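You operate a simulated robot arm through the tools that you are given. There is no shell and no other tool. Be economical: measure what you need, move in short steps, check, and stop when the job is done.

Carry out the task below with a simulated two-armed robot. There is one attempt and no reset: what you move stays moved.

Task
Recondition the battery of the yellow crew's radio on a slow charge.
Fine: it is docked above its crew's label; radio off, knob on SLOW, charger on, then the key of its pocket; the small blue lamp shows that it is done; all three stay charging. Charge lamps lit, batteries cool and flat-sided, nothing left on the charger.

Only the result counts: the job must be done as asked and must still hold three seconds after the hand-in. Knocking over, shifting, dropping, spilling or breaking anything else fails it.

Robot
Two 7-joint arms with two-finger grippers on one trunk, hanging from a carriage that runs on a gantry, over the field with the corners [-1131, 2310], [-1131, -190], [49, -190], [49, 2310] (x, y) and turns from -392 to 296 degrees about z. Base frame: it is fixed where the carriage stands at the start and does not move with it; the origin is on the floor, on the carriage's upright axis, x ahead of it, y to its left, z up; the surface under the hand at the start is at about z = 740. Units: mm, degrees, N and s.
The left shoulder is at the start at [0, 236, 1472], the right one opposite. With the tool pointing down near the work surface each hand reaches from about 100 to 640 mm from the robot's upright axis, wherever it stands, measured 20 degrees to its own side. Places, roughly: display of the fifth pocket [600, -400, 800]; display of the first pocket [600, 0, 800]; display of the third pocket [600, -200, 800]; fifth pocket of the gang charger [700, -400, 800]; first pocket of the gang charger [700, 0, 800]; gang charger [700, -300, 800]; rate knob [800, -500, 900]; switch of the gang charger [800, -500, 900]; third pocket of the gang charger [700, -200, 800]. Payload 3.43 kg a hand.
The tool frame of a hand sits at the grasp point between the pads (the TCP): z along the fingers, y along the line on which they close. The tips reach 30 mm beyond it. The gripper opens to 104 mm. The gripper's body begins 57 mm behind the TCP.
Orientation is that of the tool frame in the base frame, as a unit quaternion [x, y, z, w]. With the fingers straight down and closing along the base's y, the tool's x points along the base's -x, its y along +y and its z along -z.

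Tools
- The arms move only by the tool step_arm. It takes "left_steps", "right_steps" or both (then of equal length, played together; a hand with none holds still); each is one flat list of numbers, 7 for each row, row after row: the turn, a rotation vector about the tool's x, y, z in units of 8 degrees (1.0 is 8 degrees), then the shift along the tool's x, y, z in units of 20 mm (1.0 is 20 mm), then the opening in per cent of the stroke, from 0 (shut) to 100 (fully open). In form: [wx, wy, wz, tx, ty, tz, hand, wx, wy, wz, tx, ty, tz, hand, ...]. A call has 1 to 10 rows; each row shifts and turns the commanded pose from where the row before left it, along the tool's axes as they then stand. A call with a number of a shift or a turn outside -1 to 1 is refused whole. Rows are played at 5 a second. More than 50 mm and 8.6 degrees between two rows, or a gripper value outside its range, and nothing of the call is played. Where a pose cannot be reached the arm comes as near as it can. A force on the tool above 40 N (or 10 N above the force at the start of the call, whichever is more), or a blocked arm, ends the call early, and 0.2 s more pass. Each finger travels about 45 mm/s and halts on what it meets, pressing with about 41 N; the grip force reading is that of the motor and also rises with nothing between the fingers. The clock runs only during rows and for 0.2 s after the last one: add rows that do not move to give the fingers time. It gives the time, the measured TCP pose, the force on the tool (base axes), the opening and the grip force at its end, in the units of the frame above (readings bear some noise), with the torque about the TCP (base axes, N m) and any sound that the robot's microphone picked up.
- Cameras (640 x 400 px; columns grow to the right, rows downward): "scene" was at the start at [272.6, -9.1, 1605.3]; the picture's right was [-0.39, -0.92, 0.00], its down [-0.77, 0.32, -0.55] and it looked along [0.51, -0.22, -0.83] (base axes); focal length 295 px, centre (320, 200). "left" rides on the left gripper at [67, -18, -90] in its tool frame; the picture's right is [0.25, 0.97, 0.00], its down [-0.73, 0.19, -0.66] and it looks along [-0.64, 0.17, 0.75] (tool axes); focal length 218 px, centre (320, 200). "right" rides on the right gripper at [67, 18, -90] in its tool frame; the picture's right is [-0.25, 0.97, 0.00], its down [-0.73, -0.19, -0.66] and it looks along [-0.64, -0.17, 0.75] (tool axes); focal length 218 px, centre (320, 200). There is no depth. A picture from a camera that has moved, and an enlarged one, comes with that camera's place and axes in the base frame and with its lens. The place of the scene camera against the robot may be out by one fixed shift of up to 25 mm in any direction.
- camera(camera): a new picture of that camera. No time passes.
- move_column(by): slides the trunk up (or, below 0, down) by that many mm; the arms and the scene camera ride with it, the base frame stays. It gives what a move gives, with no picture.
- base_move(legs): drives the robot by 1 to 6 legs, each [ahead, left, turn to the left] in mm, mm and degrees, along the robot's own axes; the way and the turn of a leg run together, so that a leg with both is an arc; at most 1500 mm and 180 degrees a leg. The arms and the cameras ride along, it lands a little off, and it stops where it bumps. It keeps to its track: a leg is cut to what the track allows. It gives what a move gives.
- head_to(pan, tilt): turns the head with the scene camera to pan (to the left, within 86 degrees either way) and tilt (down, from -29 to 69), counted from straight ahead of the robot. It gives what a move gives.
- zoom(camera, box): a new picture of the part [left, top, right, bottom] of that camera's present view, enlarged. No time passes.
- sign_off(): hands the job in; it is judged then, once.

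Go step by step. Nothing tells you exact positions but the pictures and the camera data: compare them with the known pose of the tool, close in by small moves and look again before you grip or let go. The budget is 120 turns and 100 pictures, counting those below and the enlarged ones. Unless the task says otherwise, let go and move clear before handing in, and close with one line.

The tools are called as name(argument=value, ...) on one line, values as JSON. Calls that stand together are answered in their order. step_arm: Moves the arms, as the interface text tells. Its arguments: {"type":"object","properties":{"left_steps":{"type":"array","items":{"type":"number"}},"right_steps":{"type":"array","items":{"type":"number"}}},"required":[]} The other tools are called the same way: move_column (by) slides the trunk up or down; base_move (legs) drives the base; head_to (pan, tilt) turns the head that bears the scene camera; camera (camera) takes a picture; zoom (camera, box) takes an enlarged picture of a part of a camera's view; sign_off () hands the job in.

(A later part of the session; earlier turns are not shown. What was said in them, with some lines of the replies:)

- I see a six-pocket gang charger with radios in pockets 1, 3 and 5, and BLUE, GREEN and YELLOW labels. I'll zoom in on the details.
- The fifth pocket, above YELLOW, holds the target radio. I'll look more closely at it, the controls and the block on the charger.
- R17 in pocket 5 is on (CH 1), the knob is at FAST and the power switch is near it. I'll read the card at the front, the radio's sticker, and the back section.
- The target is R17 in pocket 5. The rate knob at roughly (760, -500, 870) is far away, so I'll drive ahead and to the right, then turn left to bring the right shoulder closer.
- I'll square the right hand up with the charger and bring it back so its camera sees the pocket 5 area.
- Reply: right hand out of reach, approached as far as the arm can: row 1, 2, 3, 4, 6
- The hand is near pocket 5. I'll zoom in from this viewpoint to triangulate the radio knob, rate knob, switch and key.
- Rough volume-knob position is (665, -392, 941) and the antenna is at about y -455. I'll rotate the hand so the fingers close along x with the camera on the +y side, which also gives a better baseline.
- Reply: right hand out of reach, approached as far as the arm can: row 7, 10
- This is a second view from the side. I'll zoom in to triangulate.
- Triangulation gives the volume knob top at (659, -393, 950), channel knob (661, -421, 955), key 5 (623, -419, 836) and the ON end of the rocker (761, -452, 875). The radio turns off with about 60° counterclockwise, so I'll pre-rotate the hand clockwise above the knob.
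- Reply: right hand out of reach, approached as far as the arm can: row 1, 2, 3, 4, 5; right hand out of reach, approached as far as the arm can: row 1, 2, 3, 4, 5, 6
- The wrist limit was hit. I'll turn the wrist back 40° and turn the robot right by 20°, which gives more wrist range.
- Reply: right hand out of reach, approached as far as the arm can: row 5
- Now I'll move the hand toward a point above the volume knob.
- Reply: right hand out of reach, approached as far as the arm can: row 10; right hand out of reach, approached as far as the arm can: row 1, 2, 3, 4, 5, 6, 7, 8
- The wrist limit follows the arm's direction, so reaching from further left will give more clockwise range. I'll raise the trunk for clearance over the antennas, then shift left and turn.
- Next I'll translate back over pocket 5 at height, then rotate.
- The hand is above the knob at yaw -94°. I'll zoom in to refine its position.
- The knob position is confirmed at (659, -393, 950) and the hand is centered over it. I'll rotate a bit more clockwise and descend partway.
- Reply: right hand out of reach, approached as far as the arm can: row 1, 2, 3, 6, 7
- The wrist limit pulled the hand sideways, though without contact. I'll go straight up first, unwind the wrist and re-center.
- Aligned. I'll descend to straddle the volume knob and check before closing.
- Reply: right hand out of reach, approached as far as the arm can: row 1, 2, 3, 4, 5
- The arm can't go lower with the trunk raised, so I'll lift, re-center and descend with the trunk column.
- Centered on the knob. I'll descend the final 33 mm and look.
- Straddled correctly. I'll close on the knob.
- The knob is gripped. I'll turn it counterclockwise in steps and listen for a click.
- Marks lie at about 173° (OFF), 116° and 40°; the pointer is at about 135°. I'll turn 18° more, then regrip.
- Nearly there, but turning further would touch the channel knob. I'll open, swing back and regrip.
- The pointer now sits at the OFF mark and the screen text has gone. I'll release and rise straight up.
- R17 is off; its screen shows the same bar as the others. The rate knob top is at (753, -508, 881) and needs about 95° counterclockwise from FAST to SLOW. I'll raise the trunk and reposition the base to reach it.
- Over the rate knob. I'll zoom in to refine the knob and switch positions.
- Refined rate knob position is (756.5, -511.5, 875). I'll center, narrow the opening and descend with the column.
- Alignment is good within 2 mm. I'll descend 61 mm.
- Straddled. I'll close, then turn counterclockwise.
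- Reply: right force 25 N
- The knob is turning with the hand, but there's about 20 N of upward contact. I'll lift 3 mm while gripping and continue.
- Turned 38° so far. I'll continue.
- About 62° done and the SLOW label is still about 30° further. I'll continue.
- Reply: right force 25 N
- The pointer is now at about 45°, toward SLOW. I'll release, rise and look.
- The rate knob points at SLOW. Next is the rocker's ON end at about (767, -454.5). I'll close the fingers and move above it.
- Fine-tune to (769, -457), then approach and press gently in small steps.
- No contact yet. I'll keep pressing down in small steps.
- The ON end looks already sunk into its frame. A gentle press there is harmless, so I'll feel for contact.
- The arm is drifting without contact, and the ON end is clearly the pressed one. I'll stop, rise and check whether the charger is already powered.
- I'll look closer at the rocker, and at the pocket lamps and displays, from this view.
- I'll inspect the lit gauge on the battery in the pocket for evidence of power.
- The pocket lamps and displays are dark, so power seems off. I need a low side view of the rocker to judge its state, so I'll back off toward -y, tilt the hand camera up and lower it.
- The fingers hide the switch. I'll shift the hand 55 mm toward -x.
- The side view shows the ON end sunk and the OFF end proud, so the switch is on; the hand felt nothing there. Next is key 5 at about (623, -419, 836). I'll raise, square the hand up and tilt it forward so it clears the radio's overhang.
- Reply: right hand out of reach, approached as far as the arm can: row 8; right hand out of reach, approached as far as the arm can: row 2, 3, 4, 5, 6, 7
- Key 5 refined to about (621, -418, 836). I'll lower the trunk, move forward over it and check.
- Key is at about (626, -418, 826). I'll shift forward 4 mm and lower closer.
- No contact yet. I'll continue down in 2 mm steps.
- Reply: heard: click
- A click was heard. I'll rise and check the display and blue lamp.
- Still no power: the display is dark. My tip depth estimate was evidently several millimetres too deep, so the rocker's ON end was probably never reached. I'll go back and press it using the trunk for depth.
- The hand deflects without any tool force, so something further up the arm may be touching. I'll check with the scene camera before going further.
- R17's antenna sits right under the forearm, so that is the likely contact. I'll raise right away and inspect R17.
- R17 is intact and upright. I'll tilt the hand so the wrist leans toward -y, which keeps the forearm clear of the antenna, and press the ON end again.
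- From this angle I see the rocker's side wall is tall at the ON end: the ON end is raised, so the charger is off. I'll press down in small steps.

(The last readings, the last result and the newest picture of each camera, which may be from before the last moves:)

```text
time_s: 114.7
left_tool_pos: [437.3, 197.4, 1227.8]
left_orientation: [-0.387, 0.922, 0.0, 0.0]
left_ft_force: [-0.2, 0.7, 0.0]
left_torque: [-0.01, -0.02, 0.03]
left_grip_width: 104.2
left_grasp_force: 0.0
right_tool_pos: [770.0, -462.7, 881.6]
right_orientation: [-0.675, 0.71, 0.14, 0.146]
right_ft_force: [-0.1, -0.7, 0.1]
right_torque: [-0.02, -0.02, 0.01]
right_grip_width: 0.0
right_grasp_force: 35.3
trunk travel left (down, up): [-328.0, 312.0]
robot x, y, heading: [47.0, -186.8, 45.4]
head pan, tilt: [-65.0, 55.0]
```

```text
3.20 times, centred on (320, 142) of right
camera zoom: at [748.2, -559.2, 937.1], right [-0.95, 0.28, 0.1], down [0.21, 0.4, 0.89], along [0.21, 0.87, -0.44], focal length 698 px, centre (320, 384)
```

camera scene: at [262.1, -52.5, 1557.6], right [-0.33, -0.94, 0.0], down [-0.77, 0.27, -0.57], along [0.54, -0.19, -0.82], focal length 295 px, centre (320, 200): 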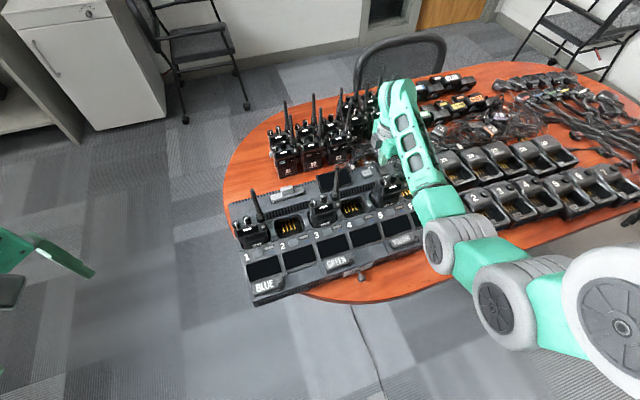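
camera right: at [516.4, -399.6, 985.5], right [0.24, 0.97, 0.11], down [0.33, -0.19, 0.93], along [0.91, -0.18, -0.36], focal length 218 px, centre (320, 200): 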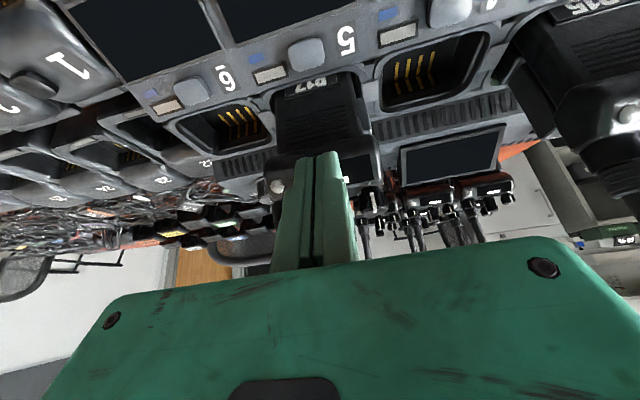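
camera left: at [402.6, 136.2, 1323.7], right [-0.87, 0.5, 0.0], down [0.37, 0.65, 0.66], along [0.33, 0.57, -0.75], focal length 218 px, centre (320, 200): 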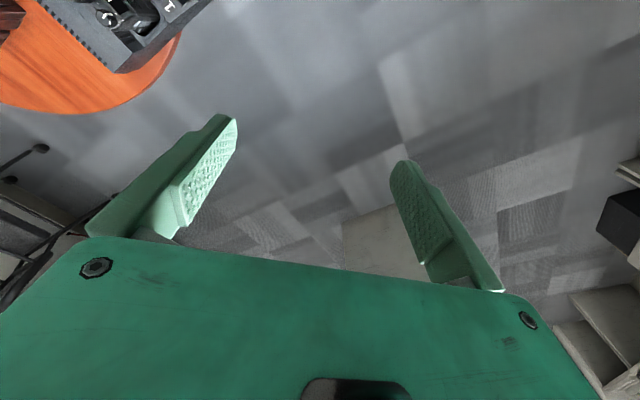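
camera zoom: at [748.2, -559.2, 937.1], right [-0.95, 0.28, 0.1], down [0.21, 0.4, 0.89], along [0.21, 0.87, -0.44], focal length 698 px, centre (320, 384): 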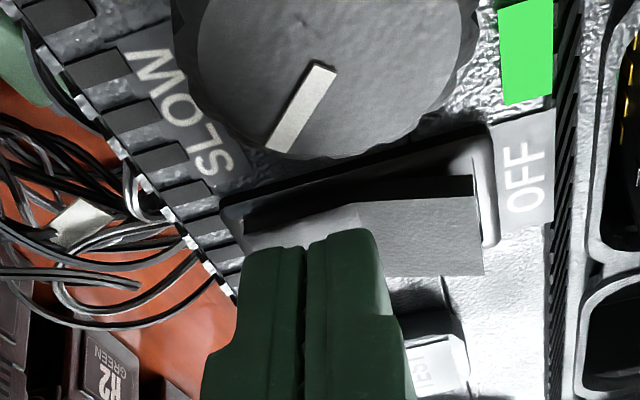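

The rocker flipped and the power lamp by the switch is now bright green. I'll rise and check the displays.

move_column(by=210)

zoom(camera="scene", box=[245, 170, 435, 300])

```text
time_s: 116.9
left_tool_pos: [436.8, 196.8, 1439.6]
left_orientation: [-0.388, 0.922, 0.0, 0.001]
left_ft_force: [0.3, -0.6, -0.9]
left_torque: [0.0, 0.02, 0.01]
left_grip_width: 104.0
left_grasp_force: 0.1
right_tool_pos: [770.2, -461.3, 1090.8]
right_orientation: [-0.675, 0.71, 0.14, 0.146]
right_ft_force: [0.0, 0.2, 0.3]
right_torque: [-0.03, -0.02, 0.01]
right_grip_width: 0.0
right_grasp_force: 35.0
trunk travel left (down, up): [-538.0, 102.0]
robot x, y, heading: [47.4, -188.8, 45.6]
head pan, tilt: [-65.0, 55.0]
```

```text
3.08 times, centred on (340, 235) of scene
camera zoom: at [261.5, -52.2, 1761.9], right [-0.33, -0.94, 0.0], down [-0.77, 0.27, -0.57], along [0.54, -0.19, -0.82], focal length 909 px, centre (258, 92)
```

zoom: 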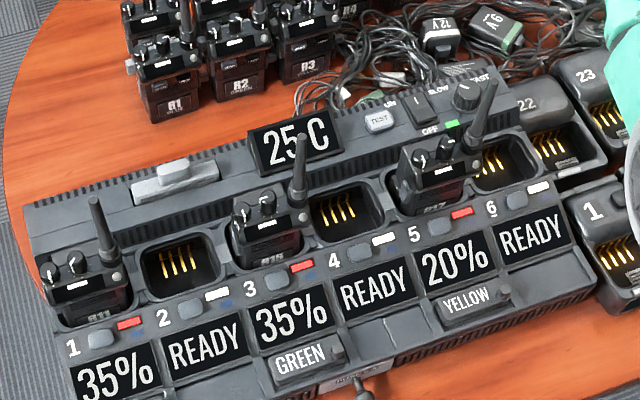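

The charger is on: displays read 35 %, READY, 35 %, READY, 20 %, READY, the charge lamps are red and the temperature is 25 °C. I'll return to key 5 by the same safe path.

step_arm(right_steps=[0, 1, 0, 0, 0, 0, 0, 0, 1, 0, 0, 0, 0, 0, 0, 1, 0, 0, 0, 0, 0, 0, 0, 0, 0, 0, -0.5, 0])

step_arm(right_steps=[0, 0, 0, -0.215, 0.968, 0, 0, 0, 0, 0, -0.215, 0.968, 0, 0, 0, 0, 0, -0.215, 0.968, 0, 0, 0, 0, 0, -0.215, 0.968, 0, 0, 0, 0, 0, -0.215, 0.968, 0, 0, 0, 0, 0, -0.215, 0.968, 0, 0, 0, 0, 0, -0.215, 0.968, 0, 0, 0, 0, 0, -0.215, 0.968, 0, 0])

step_arm(right_steps=[0, 0, 1, 0, 0, 0, 0, 0, 0, 1, 0, 0, 0, 0, 0, 0, 1, 0, 0, 0, 0, 0, 0, 1, 0, 0, 0, 0, 0, 0, 1, 0, 0, 0, 0, 0, 0, 1, 0, 0, 0, 0, 0, 0, 1, 0, 0, 0, 0, 0, 0, 1, 0, 0, 0, 0, 0, 0, 1, 0, 0, 0, 0, 0, 0, 1, 0, 0, 0, 0])

step_arm(right_steps=[0, 0, 0.9, 0, 0, 0, 0, 0, -0.88, 0, 0, 0, 0, 0, 0, -0.88, 0, 0, 0, 0, 0, 0, -0.88, 0, 0, 0, 0, 0, 0, -0.88, 0, 0, 0, 0, 0])

```text
time_s: 117.9
left_tool_pos: [435.7, 196.9, 1438.2]
left_orientation: [-0.386, 0.922, 0.0, 0.0]
left_ft_force: [-0.4, 0.3, -0.7]
left_torque: [-0.02, -0.01, -0.03]
left_grip_width: 104.0
left_grasp_force: 0.1
right_tool_pos: [769.6, -461.9, 1101.9]
right_orientation: [-0.689, 0.724, -0.004, -0.005]
right_ft_force: [-0.5, 0.6, -0.5]
right_torque: [0.0, -0.03, 0.0]
right_grip_width: 0.0
right_grasp_force: 34.7
trunk travel left (down, up): [-538.0, 102.0]
robot x, y, heading: [47.5, -191.5, 45.3]
head pan, tilt: [-65.0, 55.0]
```

```text
time_s: 119.7
left_tool_pos: [436.5, 196.6, 1437.7]
left_orientation: [-0.388, 0.922, 0.0, -0.001]
left_ft_force: [-1.3, 0.1, 0.6]
left_torque: [0.0, 0.03, 0.01]
left_grip_width: 104.1
left_grasp_force: 0.1
right_tool_pos: [615.3, -420.7, 1102.0]
right_orientation: [-0.689, 0.725, -0.002, -0.004]
right_ft_force: [1.1, -0.6, -0.2]
right_torque: [0.0, 0.01, -0.02]
right_grip_width: 0.0
right_grasp_force: 34.6
trunk travel left (down, up): [-538.0, 102.0]
robot x, y, heading: [46.5, -187.6, 45.7]
head pan, tilt: [-65.0, 55.0]
```

```text
time_s: 121.9
left_tool_pos: [436.7, 197.5, 1438.2]
left_orientation: [-0.386, 0.922, 0.0, 0.0]
left_ft_force: [0.5, 1.0, 0.3]
left_torque: [-0.01, -0.01, 0.0]
left_grip_width: 104.0
left_grasp_force: 0.0
right_tool_pos: [617.5, -419.7, 1101.0]
right_orientation: [-0.062, 0.998, -0.005, 0.0]
right_ft_force: [0.8, 0.3, 0.3]
right_torque: [-0.02, 0.01, -0.02]
right_grip_width: 0.0
right_grasp_force: 34.8
trunk travel left (down, up): [-538.0, 102.0]
robot x, y, heading: [48.0, -188.4, 45.6]
head pan, tilt: [-65.0, 55.0]
```

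```text
time_s: 123.1
left_tool_pos: [437.7, 197.3, 1438.7]
left_orientation: [-0.388, 0.922, 0.0, -0.001]
left_ft_force: [-0.1, -0.1, -0.1]
left_torque: [0.02, 0.0, -0.01]
left_grip_width: 104.2
left_grasp_force: 0.0
right_tool_pos: [615.5, -420.4, 1102.0]
right_orientation: [0.0, 0.97, -0.005, 0.244]
right_ft_force: [0.1, -0.3, -0.5]
right_torque: [-0.01, 0.01, -0.02]
right_grip_width: 0.0
right_grasp_force: 34.9
trunk travel left (down, up): [-538.0, 102.0]
robot x, y, heading: [46.1, -187.8, 45.5]
head pan, tilt: [-65.0, 55.0]
```

step_arm(right_steps=[0, 0, 0, 0.705, 0.04, -0.378, 0, 0, 0, 0, 0.705, 0.04, -0.378, 0])

move_column(by=-200)

step_arm(right_steps=[0, 0, 0, -0.725, 0, 0.389, 0, 0, 0, 0, -0.725, 0, 0.389, 0])

move_column(by=-40)

zoom(camera="right", box=[220, 70, 420, 195])

```text
time_s: 123.7
left_tool_pos: [437.5, 197.2, 1439.4]
left_orientation: [-0.388, 0.922, 0.0, 0.0]
left_ft_force: [-0.3, -0.4, 0.1]
left_torque: [-0.01, -0.02, -0.02]
left_grip_width: 104.1
left_grasp_force: 0.1
right_tool_pos: [583.1, -417.7, 1101.9]
right_orientation: [0.0, 0.97, -0.005, 0.242]
right_ft_force: [0.3, -0.1, 0.4]
right_torque: [0.0, -0.04, 0.01]
right_grip_width: 0.1
right_grasp_force: 34.4
trunk travel left (down, up): [-538.0, 102.0]
robot x, y, heading: [46.3, -189.1, 45.5]
head pan, tilt: [-65.0, 55.0]
```

```text
time_s: 125.9
left_tool_pos: [438.0, 197.2, 1238.7]
left_orientation: [-0.388, 0.922, 0.0, 0.0]
left_ft_force: [-0.1, -0.2, -0.5]
left_torque: [-0.01, -0.01, 0.0]
left_grip_width: 103.8
left_grasp_force: 0.1
right_tool_pos: [583.2, -419.0, 902.8]
right_orientation: [0.0, 0.97, -0.006, 0.243]
right_ft_force: [0.2, 0.2, -0.5]
right_torque: [0.02, 0.02, -0.01]
right_grip_width: 0.0
right_grasp_force: 34.8
trunk travel left (down, up): [-338.0, 302.0]
robot x, y, heading: [46.4, -188.0, 45.7]
head pan, tilt: [-65.0, 55.0]
```

```text
time_s: 126.5
left_tool_pos: [436.9, 196.4, 1238.6]
left_orientation: [-0.387, 0.922, 0.0, -0.001]
left_ft_force: [-0.8, -0.8, 0.3]
left_torque: [-0.02, 0.01, 0.02]
left_grip_width: 104.0
left_grasp_force: 0.0
right_tool_pos: [617.5, -419.3, 901.6]
right_orientation: [-0.001, 0.97, -0.006, 0.243]
right_ft_force: [-0.2, 0.0, -0.6]
right_torque: [0.0, -0.01, 0.0]
right_grip_width: 0.2
right_grasp_force: 34.7
trunk travel left (down, up): [-338.0, 302.0]
robot x, y, heading: [47.0, -191.9, 45.7]
head pan, tilt: [-65.0, 55.0]
```

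```text
time_s: 127.3
left_tool_pos: [436.8, 197.6, 1197.9]
left_orientation: [-0.387, 0.922, -0.001, 0.0]
left_ft_force: [-0.6, 0.0, 0.4]
left_torque: [0.04, -0.01, 0.02]
left_grip_width: 103.9
left_grasp_force: 0.0
right_tool_pos: [618.4, -419.1, 862.4]
right_orientation: [0.0, 0.97, -0.005, 0.244]
right_ft_force: [-0.8, 1.0, 0.8]
right_torque: [0.0, 0.0, 0.01]
right_grip_width: 0.3
right_grasp_force: 35.2
trunk travel left (down, up): [-298.0, 342.0]
robot x, y, heading: [46.1, -189.0, 45.8]
head pan, tilt: [-65.0, 55.0]
```

```text
3.20 times, centred on (320, 132) of right
camera zoom: at [516.6, -400.8, 908.9], right [0.22, 0.97, 0.11], down [0.33, -0.18, 0.93], along [0.92, -0.17, -0.36], focal length 698 px, centre (320, 416)
```

zoom: 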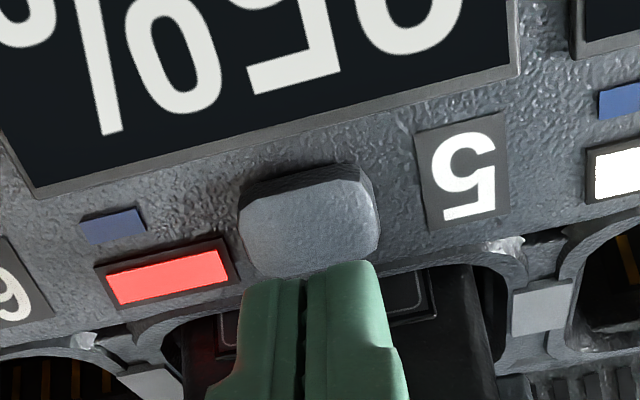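

Same pose as before, with the display live. I'll press down until the click and then withdraw.

move_column(by=-10)

step_arm(right_steps=[0, 0, 0, 0.047, 0, 0.088, 0, 0, 0, 0, 0.04, 0, 0.07, 0, 0, 0, 0, 0, 0, 0, 0])

zoom(camera="right", box=[220, 70, 420, 195])

```text
time_s: 127.9
left_tool_pos: [437.6, 197.2, 1189.5]
left_orientation: [-0.387, 0.922, -0.001, 0.0]
left_ft_force: [0.0, 0.7, 0.3]
left_torque: [-0.02, 0.04, 0.01]
left_grip_width: 104.3
left_grasp_force: 0.0
right_tool_pos: [616.6, -418.9, 852.1]
right_orientation: [0.0, 0.97, -0.006, 0.243]
right_ft_force: [0.0, 0.0, 0.5]
right_torque: [0.0, -0.02, 0.04]
right_grip_width: 0.1
right_grasp_force: 34.3
trunk travel left (down, up): [-288.0, 352.0]
robot x, y, heading: [48.4, -189.4, 45.7]
head pan, tilt: [-65.0, 55.0]
```

```text
time_s: 128.7
left_tool_pos: [435.7, 197.1, 1189.3]
left_orientation: [-0.387, 0.922, 0.001, 0.0]
left_ft_force: [0.7, -0.1, 0.7]
left_torque: [0.02, -0.02, -0.03]
left_grip_width: 104.4
left_grasp_force: 0.1
right_tool_pos: [617.5, -419.0, 848.2]
right_orientation: [0.0, 0.97, -0.005, 0.243]
right_ft_force: [0.0, 0.0, 0.9]
right_torque: [-0.01, 0.03, 0.03]
right_grip_width: 6.0
right_grasp_force: 34.7
trunk travel left (down, up): [-288.0, 352.0]
robot x, y, heading: [44.2, -189.2, 45.7]
head pan, tilt: [-65.0, 55.0]
heard: click
```

```text
3.20 times, centred on (320, 132) of right
camera zoom: at [516.4, -400.9, 895.2], right [0.22, 0.97, 0.11], down [0.33, -0.18, 0.93], along [0.92, -0.17, -0.36], focal length 698 px, centre (320, 416)
```

zoom: 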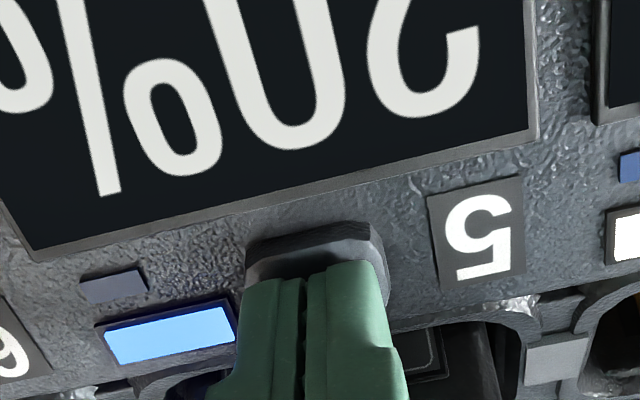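

A click, and pocket 5's lamp turned light blue, so reconditioning is running. I'll withdraw and watch for the small blue lamp.

move_column(by=50)

step_arm(right_steps=[0, 0, 0, 1, 0, -0.54, 0, 0, 0, 0, 1, 0, -0.54, 0, 0, 0, 0, 1, 0, -0.54, 0, 0, 0, 0, 1, 0, -0.54, 0, 0, 0, 0, 1, 0, -0.54, 0])

move_column(by=150)

zoom(camera="scene", box=[245, 170, 435, 300])

```text
time_s: 129.6
left_tool_pos: [436.1, 197.3, 1238.9]
left_orientation: [-0.388, 0.922, 0.0, 0.0]
left_ft_force: [0.0, 0.6, 0.2]
left_torque: [0.01, -0.02, 0.01]
left_grip_width: 104.0
left_grasp_force: 0.0
right_tool_pos: [617.8, -418.2, 896.9]
right_orientation: [0.0, 0.97, -0.006, 0.244]
right_ft_force: [0.5, 0.5, 0.5]
right_torque: [0.01, 0.01, 0.02]
right_grip_width: 0.0
right_grasp_force: 34.2
trunk travel left (down, up): [-338.0, 302.0]
robot x, y, heading: [46.1, -190.5, 45.5]
head pan, tilt: [-65.0, 55.0]
```

```text
time_s: 130.8
left_tool_pos: [436.8, 196.8, 1238.0]
left_orientation: [-0.388, 0.922, 0.0, 0.0]
left_ft_force: [0.0, 0.3, -0.5]
left_torque: [0.03, 0.01, 0.01]
left_grip_width: 104.1
left_grasp_force: 0.1
right_tool_pos: [502.3, -418.8, 898.7]
right_orientation: [0.0, 0.97, -0.006, 0.241]
right_ft_force: [0.5, 0.4, 0.4]
right_torque: [0.01, -0.02, 0.01]
right_grip_width: 0.0
right_grasp_force: 34.8
trunk travel left (down, up): [-338.0, 302.0]
robot x, y, heading: [43.3, -190.1, 45.4]
head pan, tilt: [-65.0, 55.0]
```

```text
time_s: 132.6
left_tool_pos: [437.4, 196.0, 1388.4]
left_orientation: [-0.387, 0.922, 0.0, 0.0]
left_ft_force: [0.7, -0.6, 0.8]
left_torque: [-0.02, 0.0, 0.01]
left_grip_width: 104.0
left_grasp_force: 0.0
right_tool_pos: [503.4, -419.6, 1050.0]
right_orientation: [0.001, 0.97, -0.006, 0.243]
right_ft_force: [0.1, -0.8, -0.6]
right_torque: [0.03, -0.01, 0.01]
right_grip_width: 0.0
right_grasp_force: 34.7
trunk travel left (down, up): [-488.0, 152.0]
robot x, y, heading: [48.6, -189.3, 45.5]
head pan, tilt: [-65.0, 55.0]
```

```text
3.08 times, centred on (340, 235) of scene
camera zoom: at [261.5, -52.2, 1711.9], right [-0.33, -0.94, 0.0], down [-0.77, 0.27, -0.57], along [0.54, -0.19, -0.82], focal length 909 px, centre (258, 92)
```

zoom: 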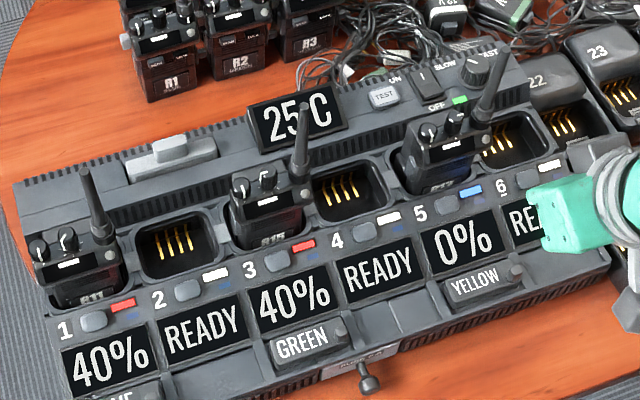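

Display 5 reads 0 %, so the discharge phase is complete. I'll wait with the hand clear and watch.

step_arm(right_steps=[0, 0, 0, 1, 0, -0.5, 0, 0, 0, 0, 1, 0, -0.5, 0, 0, 0, 0, 0, 0, 0, 0, 0, 0, 0, 0, 0, 0, 0, 0, 0, 0, 0, 0, 0, 0, 0, 0, 0, 0, 0, 0, 0, 0, 0, 0, 0, 0, 0, 0, 0, 0, 0, 0, 0, 0, 0, 0, 0, 0, 0, 0, 0, 0, 0, 0, 0, 0, 0, 0, 0])

step_arm(right_steps=[0, 0, 0, 0, 0, 0, 0, 0, 0, 0, 0, 0, 0, 0, 0, 0, 0, 0, 0, 0, 0, 0, 0, 0, 0, 0, 0, 0, 0, 0, 0, 0, 0, 0, 0, 0, 0, 0, 0, 0, 0, 0, 0, 0, 0, 0, 0, 0, 0, 0, 0, 0, 0, 0, 0, 0, 0, 0, 0, 0, 0, 0, 0, 0, 0, 0, 0, 0, 0, 0])

step_arm(right_steps=[0, 0, 0, 0, 0, 0, 0, 0, 0, 0, 0, 0, 0, 0, 0, 0, 0, 0, 0, 0, 0, 0, 0, 0, 0, 0, 0, 0, 0, 0, 0, 0, 0, 0, 0, 0, 0, 0, 0, 0, 0, 0, 0, 0, 0, 0, 0, 0, 0, 0, 0, 0, 0, 0, 0, 0, 0, 0, 0, 0, 0, 0, 0, 0, 0, 0, 0, 0, 0, 0])

step_arm(right_steps=[0, 0, 0, 0, 0, 0, 0, 0, 0, 0, 0, 0, 0, 0, 0, 0, 0, 0, 0, 0, 0, 0, 0, 0, 0, 0, 0, 0, 0, 0, 0, 0, 0, 0, 0, 0, 0, 0, 0, 0, 0, 0, 0, 0, 0, 0, 0, 0, 0, 0, 0, 0, 0, 0, 0, 0, 0, 0, 0, 0, 0, 0, 0, 0, 0, 0, 0, 0, 0, 0])

zoom(camera="scene", box=[245, 170, 435, 300])

```text
time_s: 134.8
left_tool_pos: [437.0, 195.7, 1389.3]
left_orientation: [-0.388, 0.922, 0.0, -0.001]
left_ft_force: [-0.3, 0.5, -0.9]
left_torque: [-0.03, 0.0, -0.03]
left_grip_width: 103.9
left_grasp_force: 0.2
right_tool_pos: [466.8, -412.3, 1053.5]
right_orientation: [0.0, 0.971, -0.009, 0.239]
right_ft_force: [-0.7, -0.5, -0.9]
right_torque: [-0.02, -0.02, -0.01]
right_grip_width: 0.2
right_grasp_force: 34.5
right hand out of reach, approached as far as the arm can: row 2
trunk travel left (down, up): [-488.0, 152.0]
robot x, y, heading: [42.7, -186.2, 45.8]
head pan, tilt: [-65.0, 55.0]
```

```text
time_s: 137.0
left_tool_pos: [436.0, 196.3, 1389.0]
left_orientation: [-0.388, 0.922, 0.0, 0.0]
left_ft_force: [0.2, -0.4, 0.6]
left_torque: [-0.03, -0.02, 0.0]
left_grip_width: 103.9
left_grasp_force: 0.1
right_tool_pos: [467.8, -410.7, 1052.9]
right_orientation: [0.0, 0.971, -0.008, 0.239]
right_ft_force: [-0.5, 0.3, 0.5]
right_torque: [0.01, 0.01, 0.02]
right_grip_width: 0.1
right_grasp_force: 34.9
trunk travel left (down, up): [-488.0, 152.0]
robot x, y, heading: [46.5, -191.4, 45.4]
head pan, tilt: [-65.0, 55.0]
```

```text
time_s: 139.2
left_tool_pos: [436.6, 196.3, 1388.5]
left_orientation: [-0.387, 0.922, 0.0, 0.0]
left_ft_force: [0.2, 0.5, 0.6]
left_torque: [0.02, -0.01, -0.01]
left_grip_width: 103.9
left_grasp_force: 0.1
right_tool_pos: [467.7, -410.8, 1054.0]
right_orientation: [0.001, 0.971, -0.008, 0.239]
right_ft_force: [0.5, -0.5, -0.5]
right_torque: [0.03, -0.01, 0.03]
right_grip_width: 0.0
right_grasp_force: 34.6
trunk travel left (down, up): [-488.0, 152.0]
robot x, y, heading: [46.0, -189.7, 45.9]
head pan, tilt: [-65.0, 55.0]
```

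```text
time_s: 141.4
left_tool_pos: [436.8, 196.1, 1388.5]
left_orientation: [-0.387, 0.922, 0.0, -0.001]
left_ft_force: [-0.7, -0.3, 0.2]
left_torque: [0.01, -0.01, -0.01]
left_grip_width: 103.9
left_grasp_force: 0.0
right_tool_pos: [468.1, -411.3, 1053.6]
right_orientation: [0.0, 0.971, -0.009, 0.239]
right_ft_force: [-0.3, 0.6, -0.2]
right_torque: [0.02, 0.0, 0.03]
right_grip_width: 0.0
right_grasp_force: 34.9
trunk travel left (down, up): [-488.0, 152.0]
robot x, y, heading: [43.8, -186.5, 45.3]
head pan, tilt: [-65.0, 55.0]
```

```text
3.08 times, centred on (340, 235) of scene
camera zoom: at [261.5, -52.2, 1712.0], right [-0.33, -0.94, 0.0], down [-0.77, 0.27, -0.57], along [0.54, -0.19, -0.82], focal length 909 px, centre (258, 92)
```

zoom: 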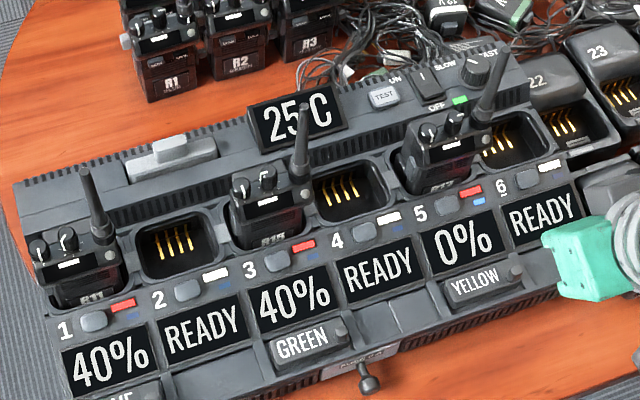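

Pocket 5's charge lamp is red again and its small blue lamp appears lit. I'll verify close up, along with the knob and radio.

zoom(camera="scene", box=[360, 215, 424, 265])

zoom(camera="scene", box=[355, 175, 419, 225])

```text
8.00 times, centred on (392, 240) of scene
camera zoom: at [261.5, -52.2, 1712.0], right [-0.33, -0.94, 0.0], down [-0.77, 0.27, -0.57], along [0.54, -0.19, -0.82], focal length 2363 px, centre (-256, -120)
```

zoom: 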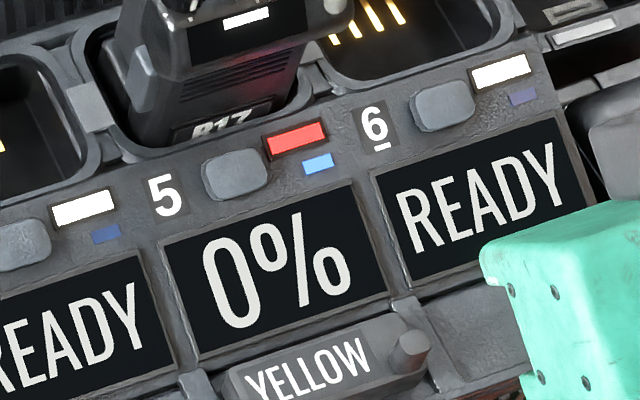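

```text
8.00 times, centred on (387, 200) of scene
camera zoom: at [261.5, -52.2, 1712.0], right [-0.33, -0.94, 0.0], down [-0.77, 0.27, -0.57], along [0.54, -0.19, -0.82], focal length 2363 px, centre (-216, 200)
```

zoom: 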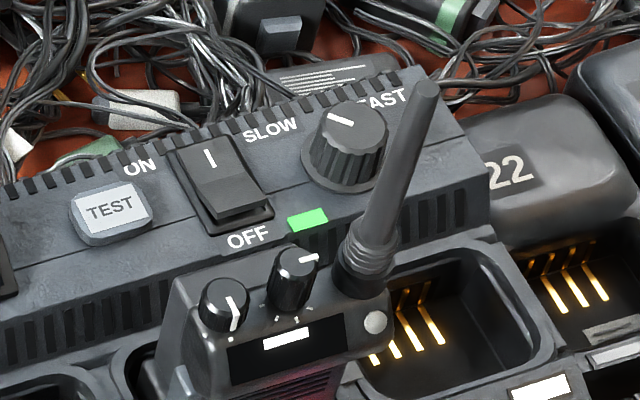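

Everything checks out: the small blue lamp is lit, the knob is on SLOW, the charger is on, the radio is off, all three lamps are red and the hand is clear. I'm handing in.

sign_off()

```text
The job is handed in.
```

The yellow crew's radio (R17, pocket 5) has been reconditioned on SLOW: its small blue lamp is lit, all three radios are still charging, and I left nothing on the charger.
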